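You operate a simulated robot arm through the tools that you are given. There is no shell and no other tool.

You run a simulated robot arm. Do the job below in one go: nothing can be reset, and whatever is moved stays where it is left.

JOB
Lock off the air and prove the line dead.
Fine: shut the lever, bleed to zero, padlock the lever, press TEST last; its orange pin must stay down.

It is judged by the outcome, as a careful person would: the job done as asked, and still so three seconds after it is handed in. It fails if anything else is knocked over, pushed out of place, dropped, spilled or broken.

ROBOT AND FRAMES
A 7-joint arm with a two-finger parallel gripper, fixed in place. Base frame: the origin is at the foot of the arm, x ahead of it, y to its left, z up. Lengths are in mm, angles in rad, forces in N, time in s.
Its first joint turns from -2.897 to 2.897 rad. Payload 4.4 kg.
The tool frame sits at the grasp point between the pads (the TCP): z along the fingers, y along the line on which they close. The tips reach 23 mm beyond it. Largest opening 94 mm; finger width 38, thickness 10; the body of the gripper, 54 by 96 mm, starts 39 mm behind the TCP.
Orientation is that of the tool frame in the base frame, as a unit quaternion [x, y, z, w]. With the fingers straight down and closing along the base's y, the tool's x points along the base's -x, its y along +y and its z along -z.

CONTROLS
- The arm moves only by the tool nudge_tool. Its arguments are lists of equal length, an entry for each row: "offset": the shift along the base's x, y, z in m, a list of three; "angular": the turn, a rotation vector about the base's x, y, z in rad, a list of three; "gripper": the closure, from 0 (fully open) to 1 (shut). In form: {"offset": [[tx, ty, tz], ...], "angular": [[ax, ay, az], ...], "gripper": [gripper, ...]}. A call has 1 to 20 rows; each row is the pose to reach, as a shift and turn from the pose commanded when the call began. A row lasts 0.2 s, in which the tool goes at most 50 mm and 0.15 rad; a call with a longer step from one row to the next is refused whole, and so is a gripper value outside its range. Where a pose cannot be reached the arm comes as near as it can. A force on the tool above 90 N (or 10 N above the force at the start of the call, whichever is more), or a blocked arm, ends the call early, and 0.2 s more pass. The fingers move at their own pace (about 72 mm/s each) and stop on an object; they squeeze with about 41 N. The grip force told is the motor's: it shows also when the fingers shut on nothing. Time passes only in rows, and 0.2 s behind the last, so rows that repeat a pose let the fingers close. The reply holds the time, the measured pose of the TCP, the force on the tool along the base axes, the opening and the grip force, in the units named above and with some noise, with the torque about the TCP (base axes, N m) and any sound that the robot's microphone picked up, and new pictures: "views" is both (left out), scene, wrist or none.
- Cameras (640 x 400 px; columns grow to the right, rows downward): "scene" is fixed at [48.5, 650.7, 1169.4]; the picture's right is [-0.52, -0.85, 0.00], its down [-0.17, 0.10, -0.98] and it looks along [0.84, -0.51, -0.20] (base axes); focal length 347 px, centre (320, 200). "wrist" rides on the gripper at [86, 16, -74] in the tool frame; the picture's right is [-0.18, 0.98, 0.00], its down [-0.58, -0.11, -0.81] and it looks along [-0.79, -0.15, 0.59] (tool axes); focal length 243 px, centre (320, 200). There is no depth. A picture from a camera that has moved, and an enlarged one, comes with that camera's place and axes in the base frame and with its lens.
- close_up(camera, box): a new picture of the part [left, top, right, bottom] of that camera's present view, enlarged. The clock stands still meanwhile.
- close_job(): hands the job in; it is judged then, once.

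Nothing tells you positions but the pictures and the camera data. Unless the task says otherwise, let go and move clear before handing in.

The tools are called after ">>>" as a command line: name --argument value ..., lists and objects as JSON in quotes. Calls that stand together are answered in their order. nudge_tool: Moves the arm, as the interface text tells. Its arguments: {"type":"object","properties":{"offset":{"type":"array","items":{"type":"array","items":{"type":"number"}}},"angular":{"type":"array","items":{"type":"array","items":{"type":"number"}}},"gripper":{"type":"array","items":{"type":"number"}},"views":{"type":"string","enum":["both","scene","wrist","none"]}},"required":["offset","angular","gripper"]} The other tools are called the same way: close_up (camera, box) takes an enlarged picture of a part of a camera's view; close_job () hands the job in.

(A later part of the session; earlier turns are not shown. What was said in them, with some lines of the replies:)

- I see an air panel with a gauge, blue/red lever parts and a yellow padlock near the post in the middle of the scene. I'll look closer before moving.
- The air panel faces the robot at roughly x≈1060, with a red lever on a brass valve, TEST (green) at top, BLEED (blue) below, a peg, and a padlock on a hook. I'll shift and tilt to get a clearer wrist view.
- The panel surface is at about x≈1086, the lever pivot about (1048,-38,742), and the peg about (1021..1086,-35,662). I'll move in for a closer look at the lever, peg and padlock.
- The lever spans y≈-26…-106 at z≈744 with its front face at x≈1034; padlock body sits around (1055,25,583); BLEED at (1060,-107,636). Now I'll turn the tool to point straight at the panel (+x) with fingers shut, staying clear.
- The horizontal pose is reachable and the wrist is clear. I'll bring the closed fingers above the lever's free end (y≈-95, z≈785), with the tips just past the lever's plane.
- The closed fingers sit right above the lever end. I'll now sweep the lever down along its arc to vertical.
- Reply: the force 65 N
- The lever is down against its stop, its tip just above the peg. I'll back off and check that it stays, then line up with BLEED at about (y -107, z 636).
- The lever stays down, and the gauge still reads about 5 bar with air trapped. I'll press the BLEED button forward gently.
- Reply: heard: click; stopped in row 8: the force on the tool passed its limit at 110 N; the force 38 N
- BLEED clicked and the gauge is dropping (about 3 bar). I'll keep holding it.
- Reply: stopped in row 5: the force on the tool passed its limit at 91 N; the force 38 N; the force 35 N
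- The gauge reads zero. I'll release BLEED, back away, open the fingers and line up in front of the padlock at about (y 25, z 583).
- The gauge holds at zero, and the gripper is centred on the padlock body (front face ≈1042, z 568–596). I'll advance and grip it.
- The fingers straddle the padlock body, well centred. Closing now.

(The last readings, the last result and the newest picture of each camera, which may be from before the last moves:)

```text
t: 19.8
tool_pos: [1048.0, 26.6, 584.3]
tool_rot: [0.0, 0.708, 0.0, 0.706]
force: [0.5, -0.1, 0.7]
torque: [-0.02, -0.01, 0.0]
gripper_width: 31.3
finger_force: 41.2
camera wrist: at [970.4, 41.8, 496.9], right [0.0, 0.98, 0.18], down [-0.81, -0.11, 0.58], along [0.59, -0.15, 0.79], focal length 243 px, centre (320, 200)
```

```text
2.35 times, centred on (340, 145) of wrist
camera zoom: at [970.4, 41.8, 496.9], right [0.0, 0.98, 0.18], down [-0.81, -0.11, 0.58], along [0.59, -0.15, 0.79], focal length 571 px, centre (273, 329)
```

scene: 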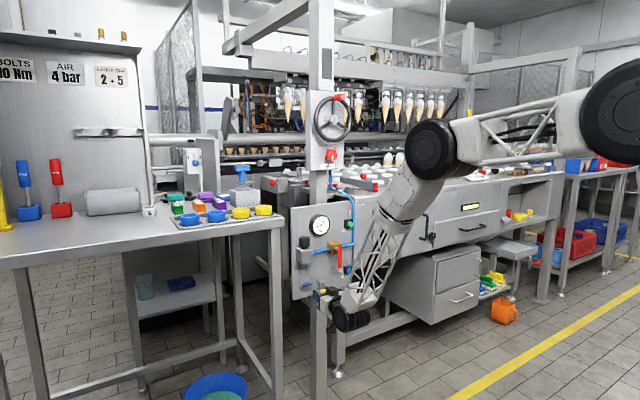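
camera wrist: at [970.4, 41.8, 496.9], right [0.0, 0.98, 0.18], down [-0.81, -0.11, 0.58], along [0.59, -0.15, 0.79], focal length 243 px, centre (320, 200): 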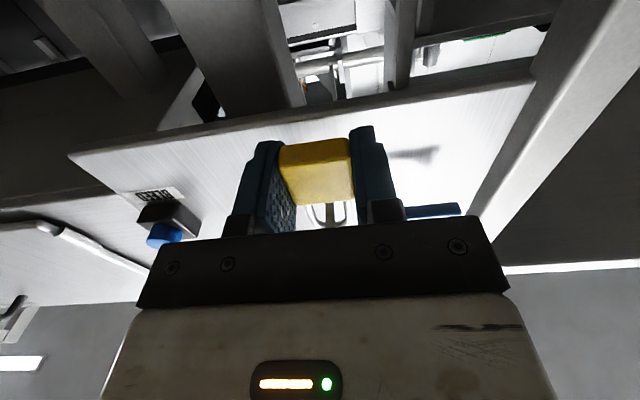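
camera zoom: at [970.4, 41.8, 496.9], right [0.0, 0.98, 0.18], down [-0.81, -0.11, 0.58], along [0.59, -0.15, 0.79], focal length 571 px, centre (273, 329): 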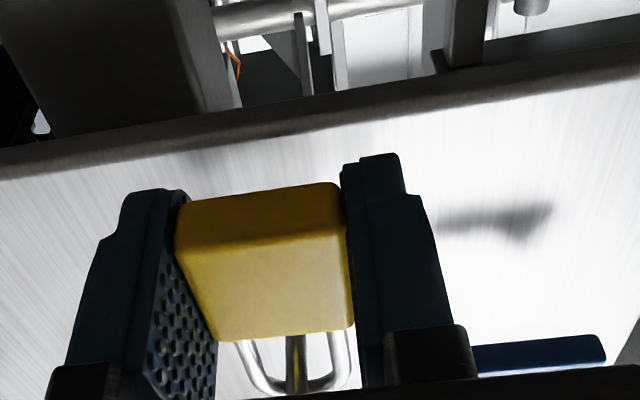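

Gripped (31 mm). Before lifting, I'll examine the two peg tips closely.

>>> close_up --camera "scene" --box '[328, 253, 344, 263]'

>>> close_up --camera "scene" --box '[320, 271, 336, 281]'

```text
16.00 times, centred on (336, 258) of scene
camera zoom: at [48.5, 650.7, 1169.4], right [-0.52, -0.85, 0.0], down [-0.17, 0.1, -0.98], along [0.84, -0.51, -0.2], focal length 5556 px, centre (64, -728)
```

zoom: 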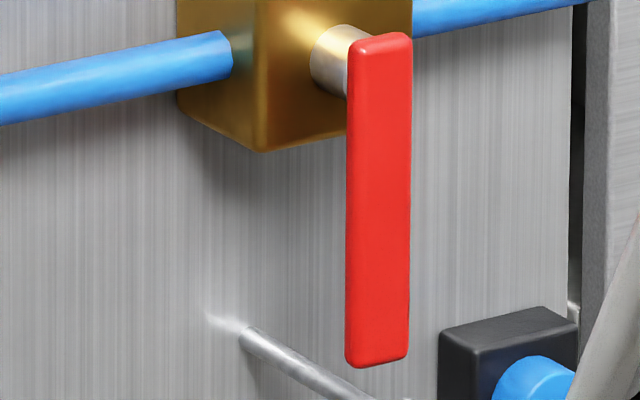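

```text
16.00 times, centred on (328, 276) of scene
camera zoom: at [48.5, 650.7, 1169.4], right [-0.52, -0.85, 0.0], down [-0.17, 0.1, -0.98], along [0.84, -0.51, -0.2], focal length 5556 px, centre (192, -1016)
```

zoom: 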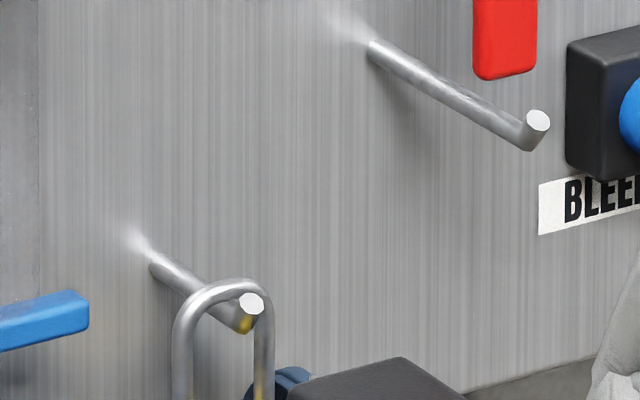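

Both pegs end in a ~6 mm upturned lip. I'll lift the padlock 12 mm and check that the shackle clears the lip before pulling out.

>>> nudge_tool --offset '[[0, 0, 0.004], [0, 0, 0.008], [0, 0, 0.012], [0, 0, 0.012]]' --angular '[[0, 0, 0], [0, 0, 0], [0, 0, 0], [0, 0, 0]]' --gripper '[1, 1, 1, 1]' --views "none"

>>> close_up --camera "scene" --box '[316, 265, 340, 295]'

>>> close_up --camera "wrist" --box '[260, 100, 400, 230]'

```text
t: 20.8
tool_pos: [1047.5, 25.5, 596.3]
tool_rot: [0.0, 0.708, 0.0, 0.706]
force: [0.0, 0.0, -0.7]
torque: [-0.01, -0.03, 0.01]
gripper_width: 31.4
finger_force: 40.9
```

```text
13.33 times, centred on (328, 280) of scene
camera zoom: at [48.5, 650.7, 1169.4], right [-0.52, -0.85, 0.0], down [-0.17, 0.1, -0.98], along [0.84, -0.51, -0.2], focal length 4630 px, centre (213, -867)
```

zoom: 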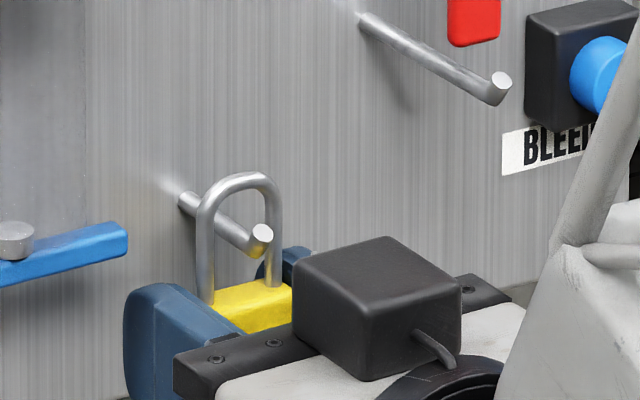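

```text
3.08 times, centred on (330, 165) of wrist
camera zoom: at [971.1, 41.4, 508.3], right [0.0, 0.98, 0.18], down [-0.81, -0.11, 0.58], along [0.59, -0.15, 0.79], focal length 746 px, centre (289, 308)
```

zoom: 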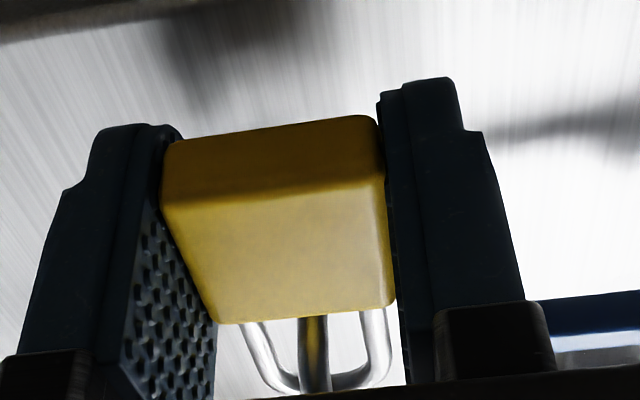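

The shackle is clear above the lip. I'll pull straight back, then move across and up to in front of the lever peg.

>>> nudge_tool --offset '[[-0.01, 0, 0], [-0.02, 0, 0], [-0.035, 0, 0], [-0.055, 0, 0], [-0.057, -0.02, 0.015], [-0.057, -0.0455, 0.03], [-0.057, -0.0608, 0.0408], [-0.057, -0.0608, 0.0408]]' --angular '[[0, 0, 0], [0, 0, 0], [0, 0, 0], [0, 0, 0], [0, 0, 0], [0, 0, 0], [0, 0, 0], [0, 0, 0]]' --gripper '[1, 1, 1, 1, 1, 1, 1, 1]'

>>> close_up --camera "scene" --box '[324, 250, 360, 280]'

>>> close_up --camera "wrist" --box '[260, 100, 400, 230]'

```text
t: 22.6
tool_pos: [990.5, -35.8, 636.4]
tool_rot: [0.001, 0.708, -0.001, 0.706]
force: [-0.4, -0.2, -0.5]
torque: [0.04, 0.01, -0.01]
gripper_width: 31.4
finger_force: 40.5
camera wrist: at [914.8, -21.3, 549.5], right [0.0, 0.98, 0.18], down [-0.81, -0.11, 0.58], along [0.59, -0.15, 0.79], focal length 243 px, centre (320, 200)
```

scene: 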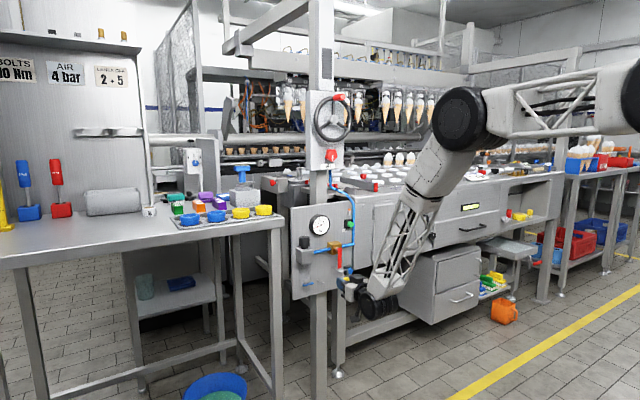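
wrist: 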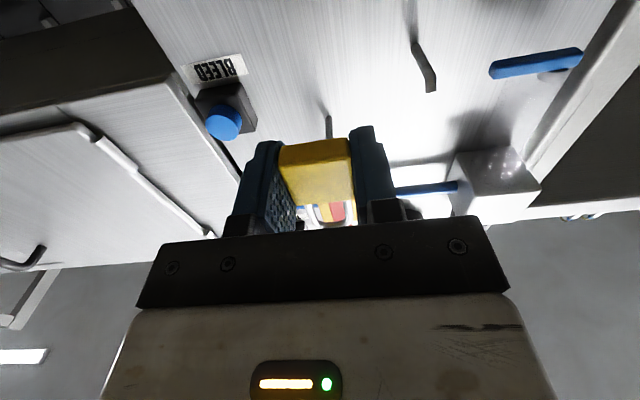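

```text
13.33 times, centred on (342, 265) of scene
camera zoom: at [48.5, 650.7, 1169.4], right [-0.52, -0.85, 0.0], down [-0.17, 0.1, -0.98], along [0.84, -0.51, -0.2], focal length 4630 px, centre (27, -667)
```

zoom: 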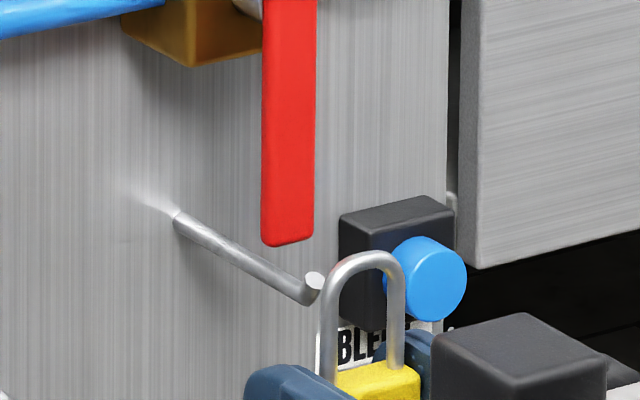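

```text
3.08 times, centred on (330, 165) of wrist
camera zoom: at [914.8, -21.3, 549.5], right [0.0, 0.98, 0.18], down [-0.81, -0.11, 0.58], along [0.59, -0.15, 0.79], focal length 746 px, centre (289, 308)
```

zoom: 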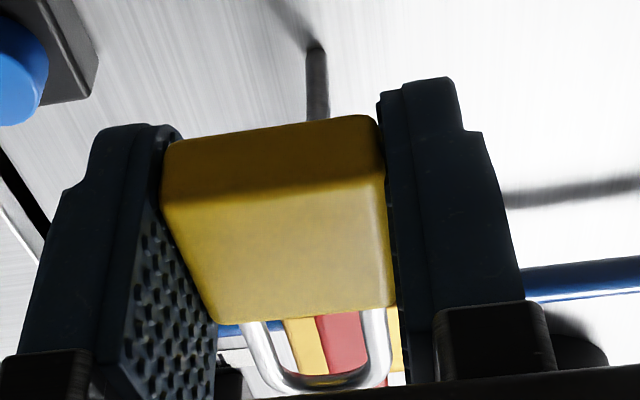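

The padlock is in front of the lever peg, with the shackle level above the lip. I'll move forward in stages and check.

>>> nudge_tool --offset '[[0.01, 0, 0], [0.02, 0, 0], [0.026, 0, 0], [0.026, 0, 0]]' --angular '[[0, 0, 0], [0, 0, 0], [0, 0, 0], [0, 0, 0]]' --gripper '[1, 1, 1, 1]' --views "none"

>>> close_up --camera "scene" --box '[324, 250, 356, 275]'

>>> close_up --camera "wrist" --box '[260, 100, 400, 230]'

```text
t: 23.6
tool_pos: [1018.1, -36.5, 637.4]
tool_rot: [0.001, 0.707, -0.001, 0.707]
force: [-0.5, -0.3, -1.0]
torque: [0.06, -0.02, -0.02]
gripper_width: 31.1
finger_force: 41.2
```

```text
16.00 times, centred on (340, 262) of scene
camera zoom: at [48.5, 650.7, 1169.4], right [-0.52, -0.85, 0.0], down [-0.17, 0.1, -0.98], along [0.84, -0.51, -0.2], focal length 5556 px, centre (0, -800)
```

zoom: 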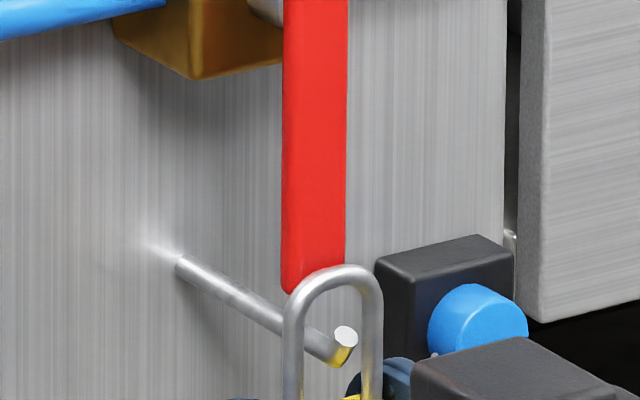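

```text
3.08 times, centred on (330, 165) of wrist
camera zoom: at [941.1, -20.6, 549.2], right [0.0, 0.98, 0.18], down [-0.81, -0.11, 0.58], along [0.59, -0.15, 0.79], focal length 746 px, centre (289, 308)
```

zoom: 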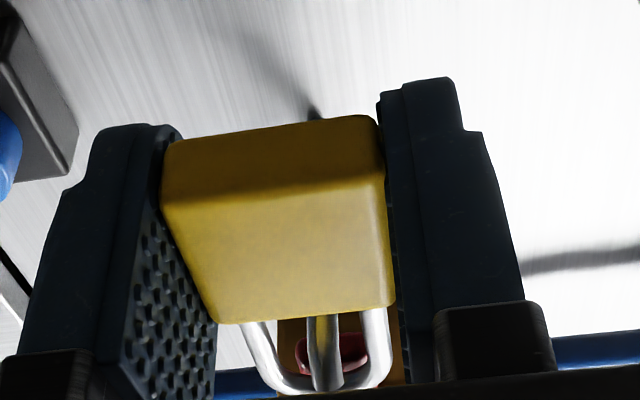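

The shackle encircles the lip, and needs about 3.5 mm more to sit behind it but still in front of the lever. Then I'll lower it and slide it onto the straight part, with about 10 mm gap below the lever tip.

>>> nudge_tool --offset '[[0.002, 0, 0], [0.0035, 0, 0], [0.0035, 0, -0.004], [0.0035, 0, -0.008], [0.0035, 0, -0.009]]' --angular '[[0, 0, 0], [0, 0, 0], [0, 0, 0], [0, 0, 0], [0, 0, 0]]' --gripper '[1, 1, 1, 1, 1]' --views "none"

>>> close_up --camera "scene" --box '[324, 250, 356, 275]'

>>> close_up --camera "wrist" --box '[260, 100, 400, 230]'

```text
t: 24.8
tool_pos: [1019.2, -34.8, 627.3]
tool_rot: [0.001, 0.708, 0.0, 0.706]
force: [0.4, -0.2, -0.7]
torque: [-0.02, 0.03, -0.02]
gripper_width: 31.4
finger_force: 41.0
```

```text
16.00 times, centred on (340, 262) of scene
camera zoom: at [48.5, 650.7, 1169.4], right [-0.52, -0.85, 0.0], down [-0.17, 0.1, -0.98], along [0.84, -0.51, -0.2], focal length 5556 px, centre (0, -800)
```

zoom: 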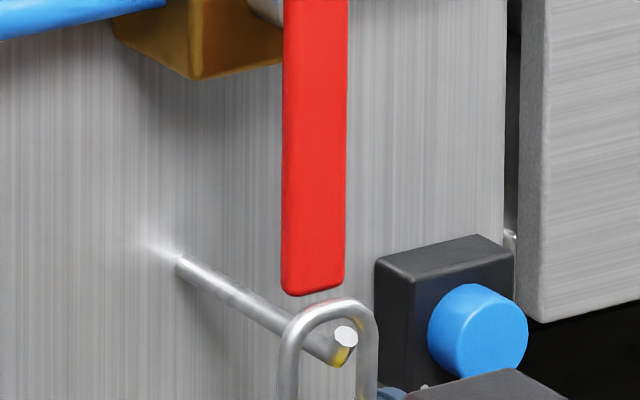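

```text
3.08 times, centred on (330, 165) of wrist
camera zoom: at [943.7, -19.9, 540.9], right [0.0, 0.98, 0.18], down [-0.81, -0.11, 0.58], along [0.59, -0.15, 0.79], focal length 746 px, centre (289, 308)
```

zoom: 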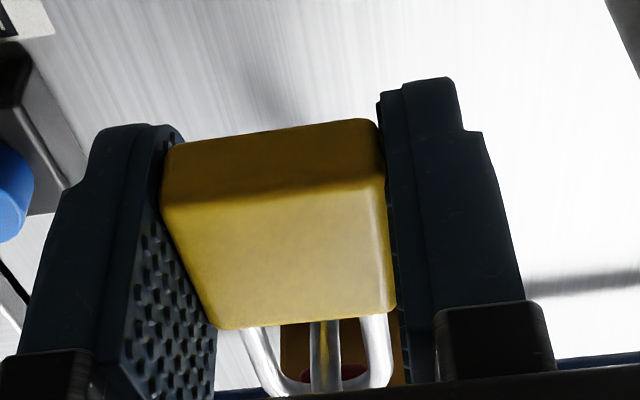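

The shackle is now behind the lip with several mm of lift left. I'll lower 4 mm more, slide it about 10 mm further in beneath the lever tip, and look again.

>>> nudge_tool --offset '[[0, 0, -0.002], [0.001, 0, -0.004], [0.005, 0, -0.004], [0.01, 0, -0.004], [0.01, 0, -0.004]]' --angular '[[0, 0, 0], [0, 0, 0], [0, 0, 0], [0, 0, 0], [0, 0, 0]]' --gripper '[1, 1, 1, 1, 1]' --views "none"

>>> close_up --camera "scene" --box '[324, 250, 356, 275]'

>>> close_up --camera "wrist" --box '[260, 100, 400, 230]'

```text
t: 26.0
tool_pos: [1029.4, -34.4, 623.3]
tool_rot: [0.001, 0.707, -0.002, 0.707]
force: [-7.2, -0.9, 18.7]
torque: [0.06, -0.33, -0.02]
gripper_width: 31.2
finger_force: 41.0
```

```text
16.00 times, centred on (340, 262) of scene
camera zoom: at [48.5, 650.7, 1169.4], right [-0.52, -0.85, 0.0], down [-0.17, 0.1, -0.98], along [0.84, -0.51, -0.2], focal length 5556 px, centre (0, -800)
```

zoom: 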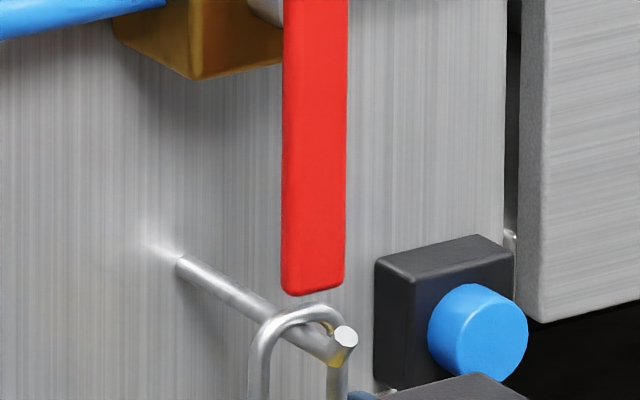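

```text
3.08 times, centred on (330, 165) of wrist
camera zoom: at [954.3, -19.0, 536.3], right [0.0, 0.98, 0.18], down [-0.81, -0.11, 0.58], along [0.59, -0.15, 0.79], focal length 746 px, centre (289, 308)
```

zoom: 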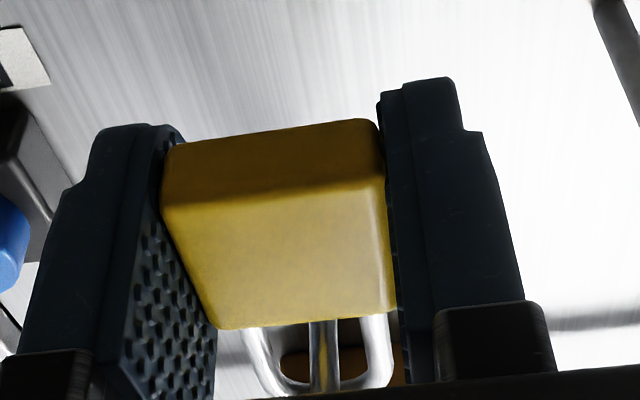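

The shackle now rests on the peg (upward force 19 N), behind the lip. I'll ease the load slightly, open the fingers and back away.

>>> nudge_tool --offset '[[0, 0, 0.0015], [0, 0, 0.0015], [0, 0, 0.0015], [0, 0, 0.0015], [0, 0, 0.0015], [0, 0, 0.0015]]' --angular '[[0, 0, 0], [0, 0, 0], [0, 0, 0], [0, 0, 0], [0, 0, 0], [0, 0, 0]]' --gripper '[1, 1, 0.6, 0.5, 0.4, 0.4]'

>>> close_up --camera "scene" --box '[320, 250, 360, 285]'

>>> close_up --camera "wrist" --box '[240, 60, 440, 230]'

```text
t: 27.4
tool_pos: [1028.1, -34.4, 625.1]
tool_rot: [0.0, 0.708, 0.0, 0.707]
force: [0.9, -0.7, 0.2]
torque: [-0.01, -0.03, 0.0]
gripper_width: 56.5
finger_force: 0.0
camera wrist: at [953.2, -18.8, 537.3], right [0.0, 0.98, 0.18], down [-0.81, -0.11, 0.58], along [0.59, -0.15, 0.79], focal length 243 px, centre (320, 200)
```

scene: 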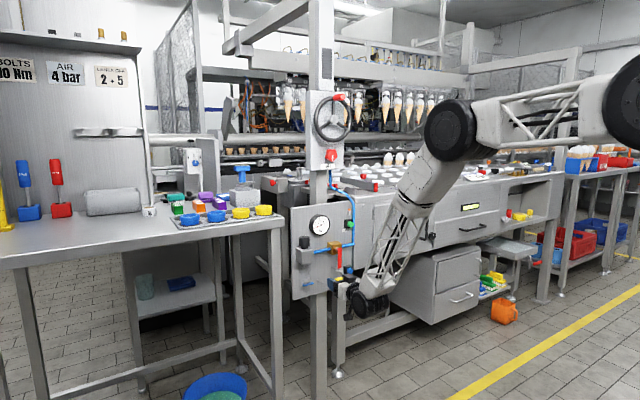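
wrist: 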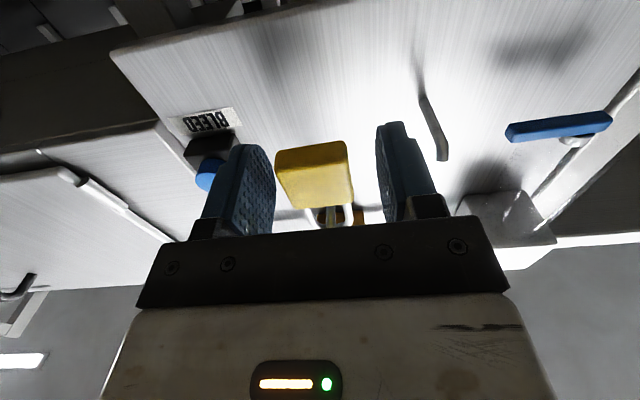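

```text
11.43 times, centred on (340, 268) of scene
camera zoom: at [48.5, 650.7, 1169.4], right [-0.52, -0.85, 0.0], down [-0.17, 0.1, -0.98], along [0.84, -0.51, -0.2], focal length 3969 px, centre (91, -571)
```

zoom: 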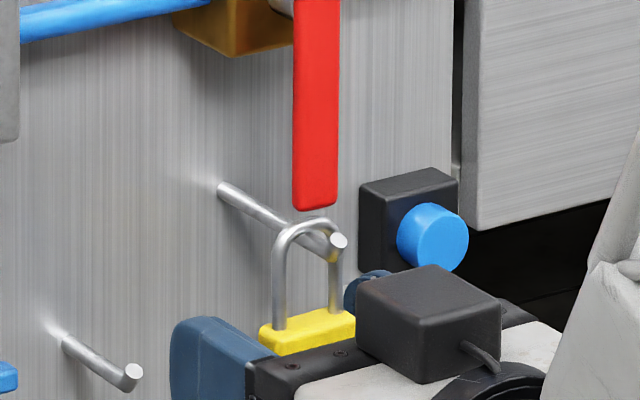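

```text
2.35 times, centred on (340, 145) of wrist
camera zoom: at [953.2, -18.8, 537.3], right [0.0, 0.98, 0.18], down [-0.81, -0.11, 0.58], along [0.59, -0.15, 0.79], focal length 571 px, centre (273, 329)
```

zoom: 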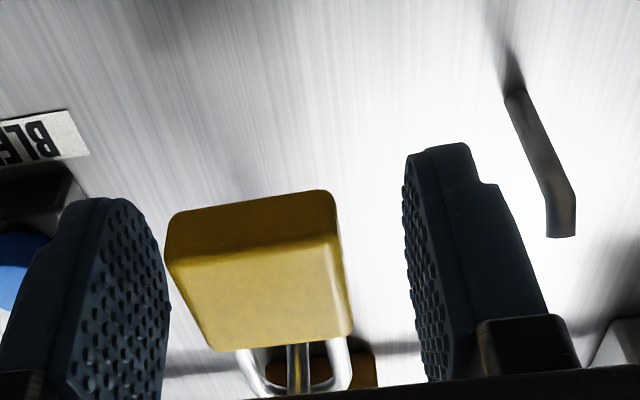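

The padlock hangs on the lever peg by itself. I'll retreat straight back, shut the fingers, and rise to TEST level while checking everything.

>>> nudge_tool --offset '[[-0.02, 0, 0], [-0.06, 0, 0], [-0.1, 0, 0], [-0.11, -0.02, 0.04], [-0.11, -0.045, 0.085], [-0.11, -0.06, 0.13], [-0.1, -0.068, 0.17], [-0.085, -0.068, 0.197], [-0.085, -0.068, 0.197]]' --angular '[[0, 0, 0], [0, 0, 0], [0, 0, 0], [0, 0, 0], [0, 0, 0], [0, 0, 0], [0, 0, 0], [0, 0, 0], [0, 0, 0]]' --gripper '[0.4, 0.4, 0.4, 0.6, 0.8, 1, 1, 1, 1]'

>>> close_up --camera "scene" --box '[290, 195, 410, 300]'

>>> close_up --camera "scene" --box '[320, 195, 360, 235]'

>>> close_up --camera "wrist" --box '[240, 0, 440, 140]'

```text
refused: row 5 steps farther than a row can; nothing moved
```

```text
3.81 times, centred on (350, 248) of scene
camera zoom: at [48.5, 650.7, 1169.4], right [-0.52, -0.85, 0.0], down [-0.17, 0.1, -0.98], along [0.84, -0.51, -0.2], focal length 1323 px, centre (206, 19)
```

zoom: 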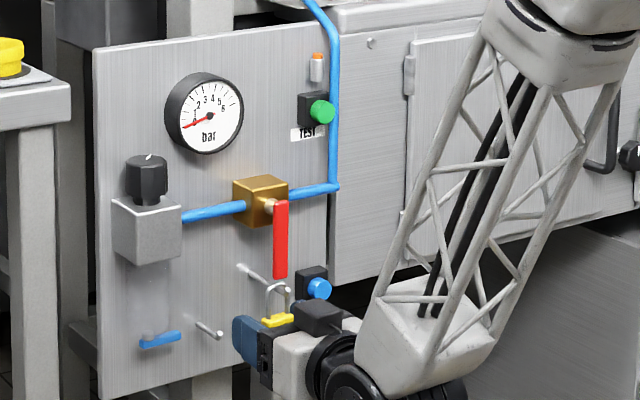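

```text
10.00 times, centred on (340, 215) of scene
camera zoom: at [48.5, 650.7, 1169.4], right [-0.52, -0.85, 0.0], down [-0.17, 0.1, -0.98], along [0.84, -0.51, -0.2], focal length 3472 px, centre (120, 50)
```

zoom: 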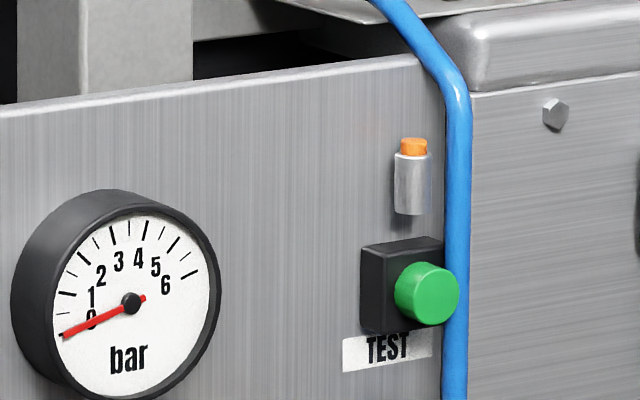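

```text
2.86 times, centred on (340, 70) of wrist
camera zoom: at [953.2, -18.8, 537.3], right [0.0, 0.98, 0.18], down [-0.81, -0.11, 0.58], along [0.59, -0.15, 0.79], focal length 693 px, centre (263, 571)
```

zoom: 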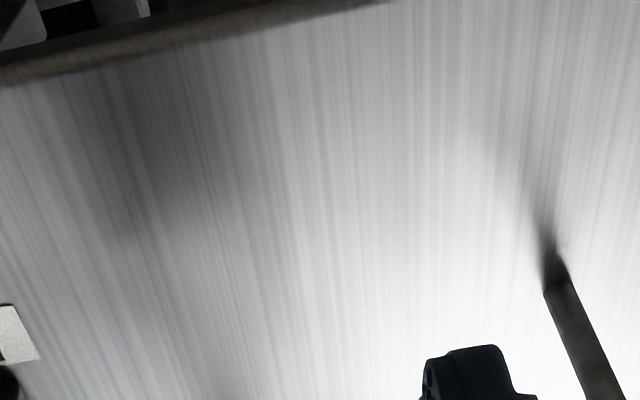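

The move was refused because one step was too long; nothing moved. I'll redo it with smaller steps.

>>> nudge_tool --offset '[[-0.02, 0, 0], [-0.06, 0, 0], [-0.1, 0, 0], [-0.11, -0.01, 0.03], [-0.11, -0.025, 0.065], [-0.11, -0.04, 0.1], [-0.11, -0.055, 0.135], [-0.1, -0.065, 0.17], [-0.085, -0.068, 0.197], [-0.085, -0.068, 0.197]]' --angular '[[0, 0, 0], [0, 0, 0], [0, 0, 0], [0, 0, 0], [0, 0, 0], [0, 0, 0], [0, 0, 0], [0, 0, 0], [0, 0, 0], [0, 0, 0]]' --gripper '[0.4, 0.4, 0.4, 0.6, 0.8, 1, 1, 1, 1, 1]'

>>> close_up --camera "scene" --box '[290, 195, 410, 300]'

>>> close_up --camera "scene" --box '[320, 250, 360, 285]'

>>> close_up --camera "wrist" --box '[240, 0, 440, 140]'

```text
t: 29.6
tool_pos: [942.4, -102.8, 822.4]
tool_rot: [0.0, 0.708, 0.001, 0.707]
force: [0.6, 0.3, 0.2]
torque: [-0.01, -0.01, 0.01]
gripper_width: 0.0
finger_force: 41.2
camera wrist: at [867.2, -86.5, 735.3], right [0.0, 0.98, 0.18], down [-0.81, -0.11, 0.58], along [0.59, -0.15, 0.79], focal length 243 px, centre (320, 200)
```

scene: 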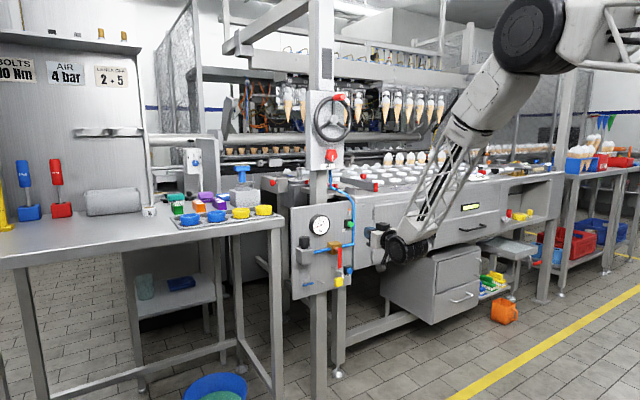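
wrist: 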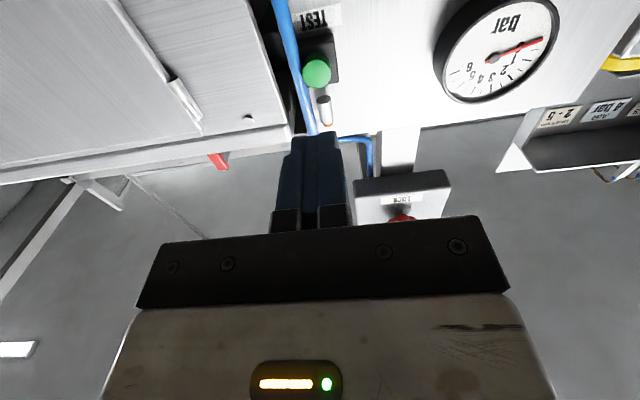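

```text
3.81 times, centred on (350, 248) of scene
camera zoom: at [48.5, 650.7, 1169.4], right [-0.52, -0.85, 0.0], down [-0.17, 0.1, -0.98], along [0.84, -0.51, -0.2], focal length 1323 px, centre (206, 19)
```

zoom: 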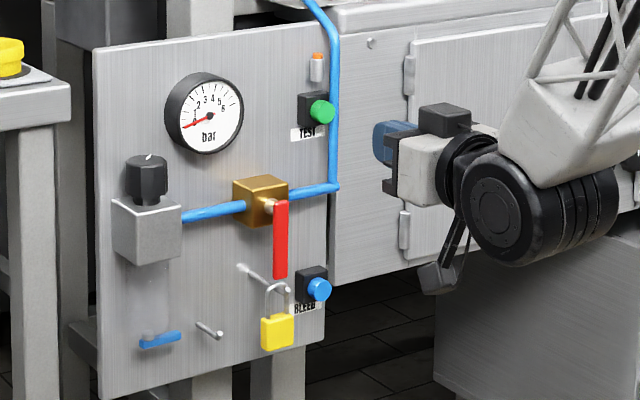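

```text
11.43 times, centred on (340, 268) of scene
camera zoom: at [48.5, 650.7, 1169.4], right [-0.52, -0.85, 0.0], down [-0.17, 0.1, -0.98], along [0.84, -0.51, -0.2], focal length 3969 px, centre (91, -571)
```

zoom: 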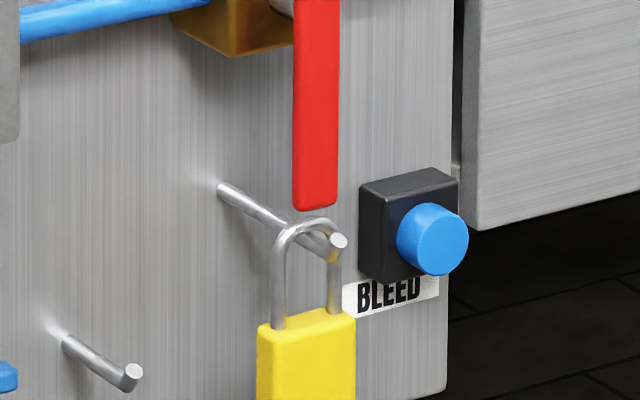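

```text
2.86 times, centred on (340, 70) of wrist
camera zoom: at [867.2, -86.5, 735.3], right [0.0, 0.98, 0.18], down [-0.81, -0.11, 0.58], along [0.59, -0.15, 0.79], focal length 693 px, centre (263, 571)
```

zoom: 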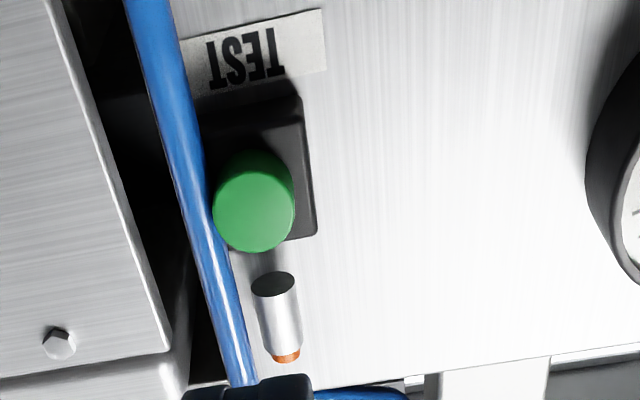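

The padlock hangs on the lever peg, the gauge reads zero, and the fingers line up with TEST at (y≈-105, z≈825). Now I press TEST, last.

>>> nudge_tool --offset '[[0.04, -0.0015, 0.002], [0.08, -0.0015, 0.002], [0.09, -0.0015, 0.002], [0.093, -0.0015, 0.002], [0.095, -0.0015, 0.002], [0.097, -0.0015, 0.002], [0.099, -0.0015, 0.002], [0.099, -0.0015, 0.002]]' --angular '[[0, 0, 0], [0, 0, 0], [0, 0, 0], [0, 0, 0], [0, 0, 0], [0, 0, 0], [0, 0, 0], [0, 0, 0]]' --gripper '[1, 1, 1, 1, 1, 1, 1, 1]'

>>> close_up --camera "scene" --box '[320, 195, 360, 235]'

>>> close_up --camera "scene" --box '[290, 195, 410, 300]'

```text
t: 31.2
tool_pos: [1040.6, -103.0, 822.6]
tool_rot: [0.0, 0.707, 0.001, 0.707]
force: [-43.3, 4.2, 18.2]
torque: [-0.1, -0.64, 0.04]
gripper_width: 0.0
finger_force: 41.1
heard: click
stopped in row 7: the force on the tool passed its limit at 103 N (the readings are from after the stop); the commanded pose is now the measured one
camera wrist: at [965.0, -87.6, 735.8], right [0.0, 0.98, 0.18], down [-0.81, -0.11, 0.58], along [0.59, -0.15, 0.79], focal length 243 px, centre (320, 200)
```

scene: 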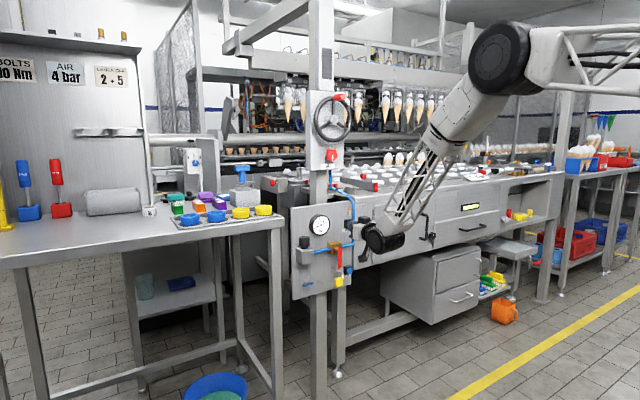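
wrist: 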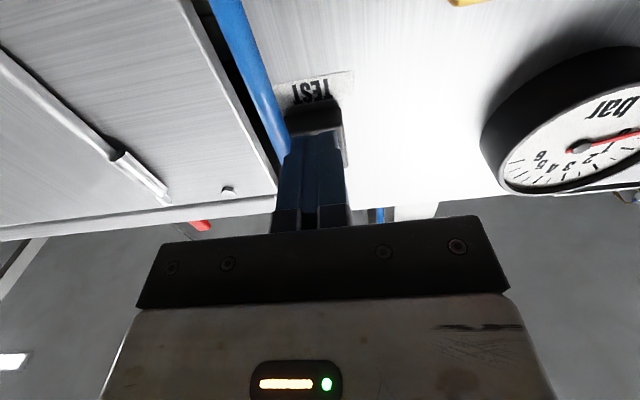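

```text
10.00 times, centred on (340, 215) of scene
camera zoom: at [48.5, 650.7, 1169.4], right [-0.52, -0.85, 0.0], down [-0.17, 0.1, -0.98], along [0.84, -0.51, -0.2], focal length 3472 px, centre (120, 50)
```

zoom: 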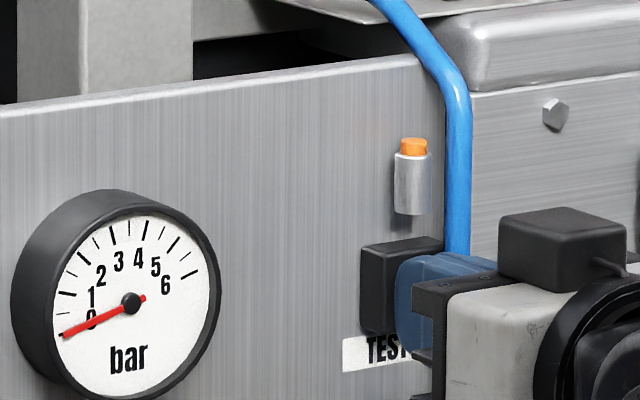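

```text
3.81 times, centred on (350, 248) of scene
camera zoom: at [48.5, 650.7, 1169.4], right [-0.52, -0.85, 0.0], down [-0.17, 0.1, -0.98], along [0.84, -0.51, -0.2], focal length 1323 px, centre (206, 19)
```

zoom: 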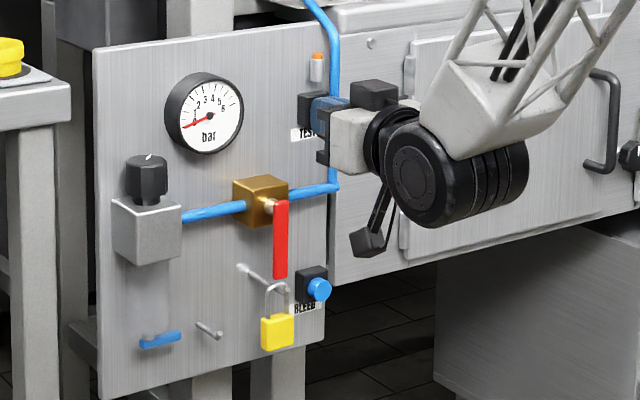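

TEST clicked, and the orange pin hasn't moved from its resting position, with the gauge at zero. I'll back off and take a final look.

>>> nudge_tool --offset '[[-0.02, 0, 0], [-0.06, 0, 0], [-0.1, 0, 0], [-0.14, 0, 0.01], [-0.17, 0, 0.03], [-0.17, 0, 0.03], [-0.17, 0, 0.03], [-0.17, 0, 0.03]]' --angular '[[0, 0, 0], [0, 0, 0], [0, 0, 0], [0, 0, 0], [0, 0, 0], [0, 0, 0], [0, 0, 0], [0, 0, 0]]' --gripper '[1, 1, 1, 1, 1, 1, 1, 1]'

>>> close_up --camera "scene" --box '[290, 195, 410, 300]'

>>> close_up --camera "scene" --box '[320, 195, 360, 235]'

```text
t: 33.0
tool_pos: [873.6, -104.3, 852.6]
tool_rot: [0.001, 0.708, -0.001, 0.706]
force: [0.2, 0.1, 0.0]
torque: [-0.02, 0.03, 0.01]
gripper_width: 0.0
finger_force: 41.1
camera wrist: at [796.3, -88.4, 766.8], right [0.0, 0.98, 0.18], down [-0.8, -0.11, 0.58], along [0.59, -0.15, 0.79], focal length 243 px, centre (320, 200)
```

scene: 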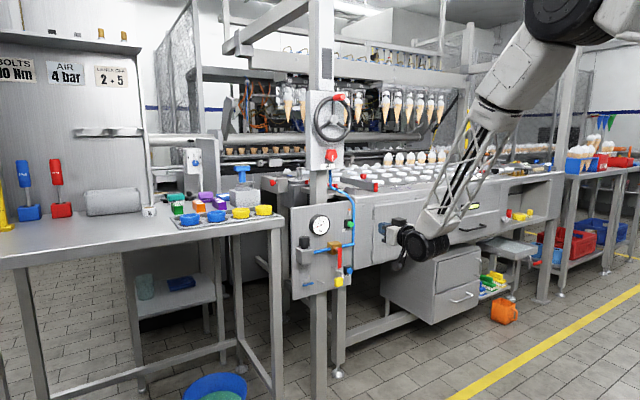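
wrist: 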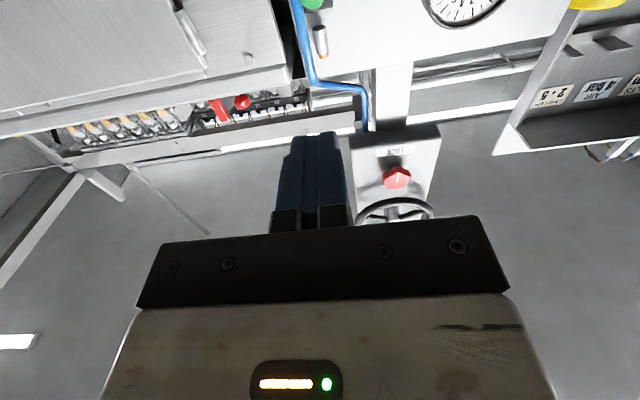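

```text
3.81 times, centred on (350, 248) of scene
camera zoom: at [48.5, 650.7, 1169.4], right [-0.52, -0.85, 0.0], down [-0.17, 0.1, -0.98], along [0.84, -0.51, -0.2], focal length 1323 px, centre (206, 19)
```

zoom: 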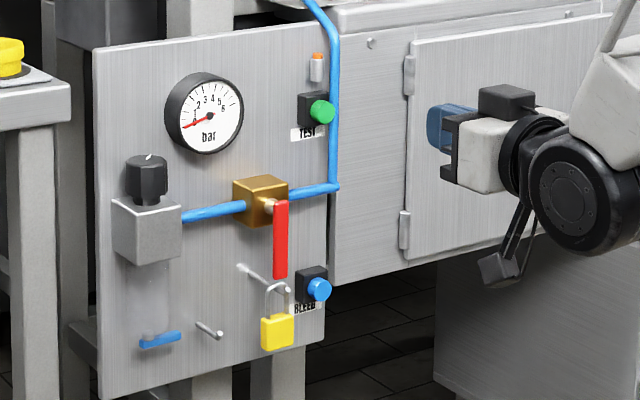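

```text
10.00 times, centred on (340, 215) of scene
camera zoom: at [48.5, 650.7, 1169.4], right [-0.52, -0.85, 0.0], down [-0.17, 0.1, -0.98], along [0.84, -0.51, -0.2], focal length 3472 px, centre (120, 50)
```

zoom: 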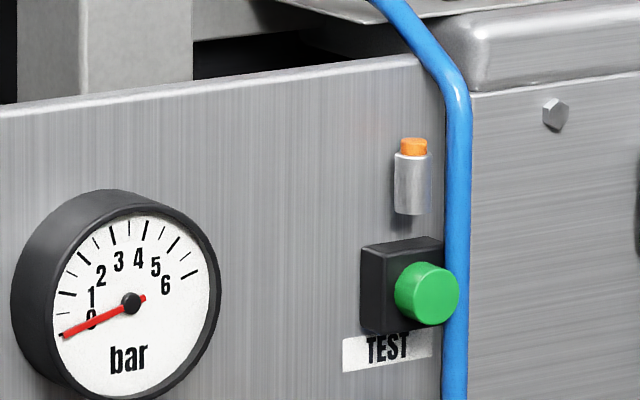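

The lever is down, the gauge is at zero, and the padlock hangs on the lever's peg behind its lip. TEST was pressed last with the orange pin unmoved, and the arm is clear, so I'm handing in.

>>> close_job

```text
The job is handed in.
```

The air is locked off, the line tested dead, and I've handed the job in; no verdict has come back yet.

- **Lever:** pushed down against its stop, across the pipe. It stayed there after I let go.
- **Bleed:** I held BLEED until the gauge fell from about 5 bar to zero. It was still at zero in the last picture.
- **Padlock:** moved from its storage peg to the peg directly under the lever tip. It hangs freely behind the peg's upturned end. The lever has no hole that I could see, so the padlock is on the peg and not through the lever. It may not physically stop the lever being turned.
- **TEST:** pressed last, and it clicked. The orange pin looked the same before, during and after, and I took that position to be down.

Pressing each button briefly went over the 90 N force limit: BLEED twice (110 N and 91 N) and TEST once (103 N). Both buttons look normal afterwards. I saw nothing else moved or knocked, and the arm is clear of the panel.
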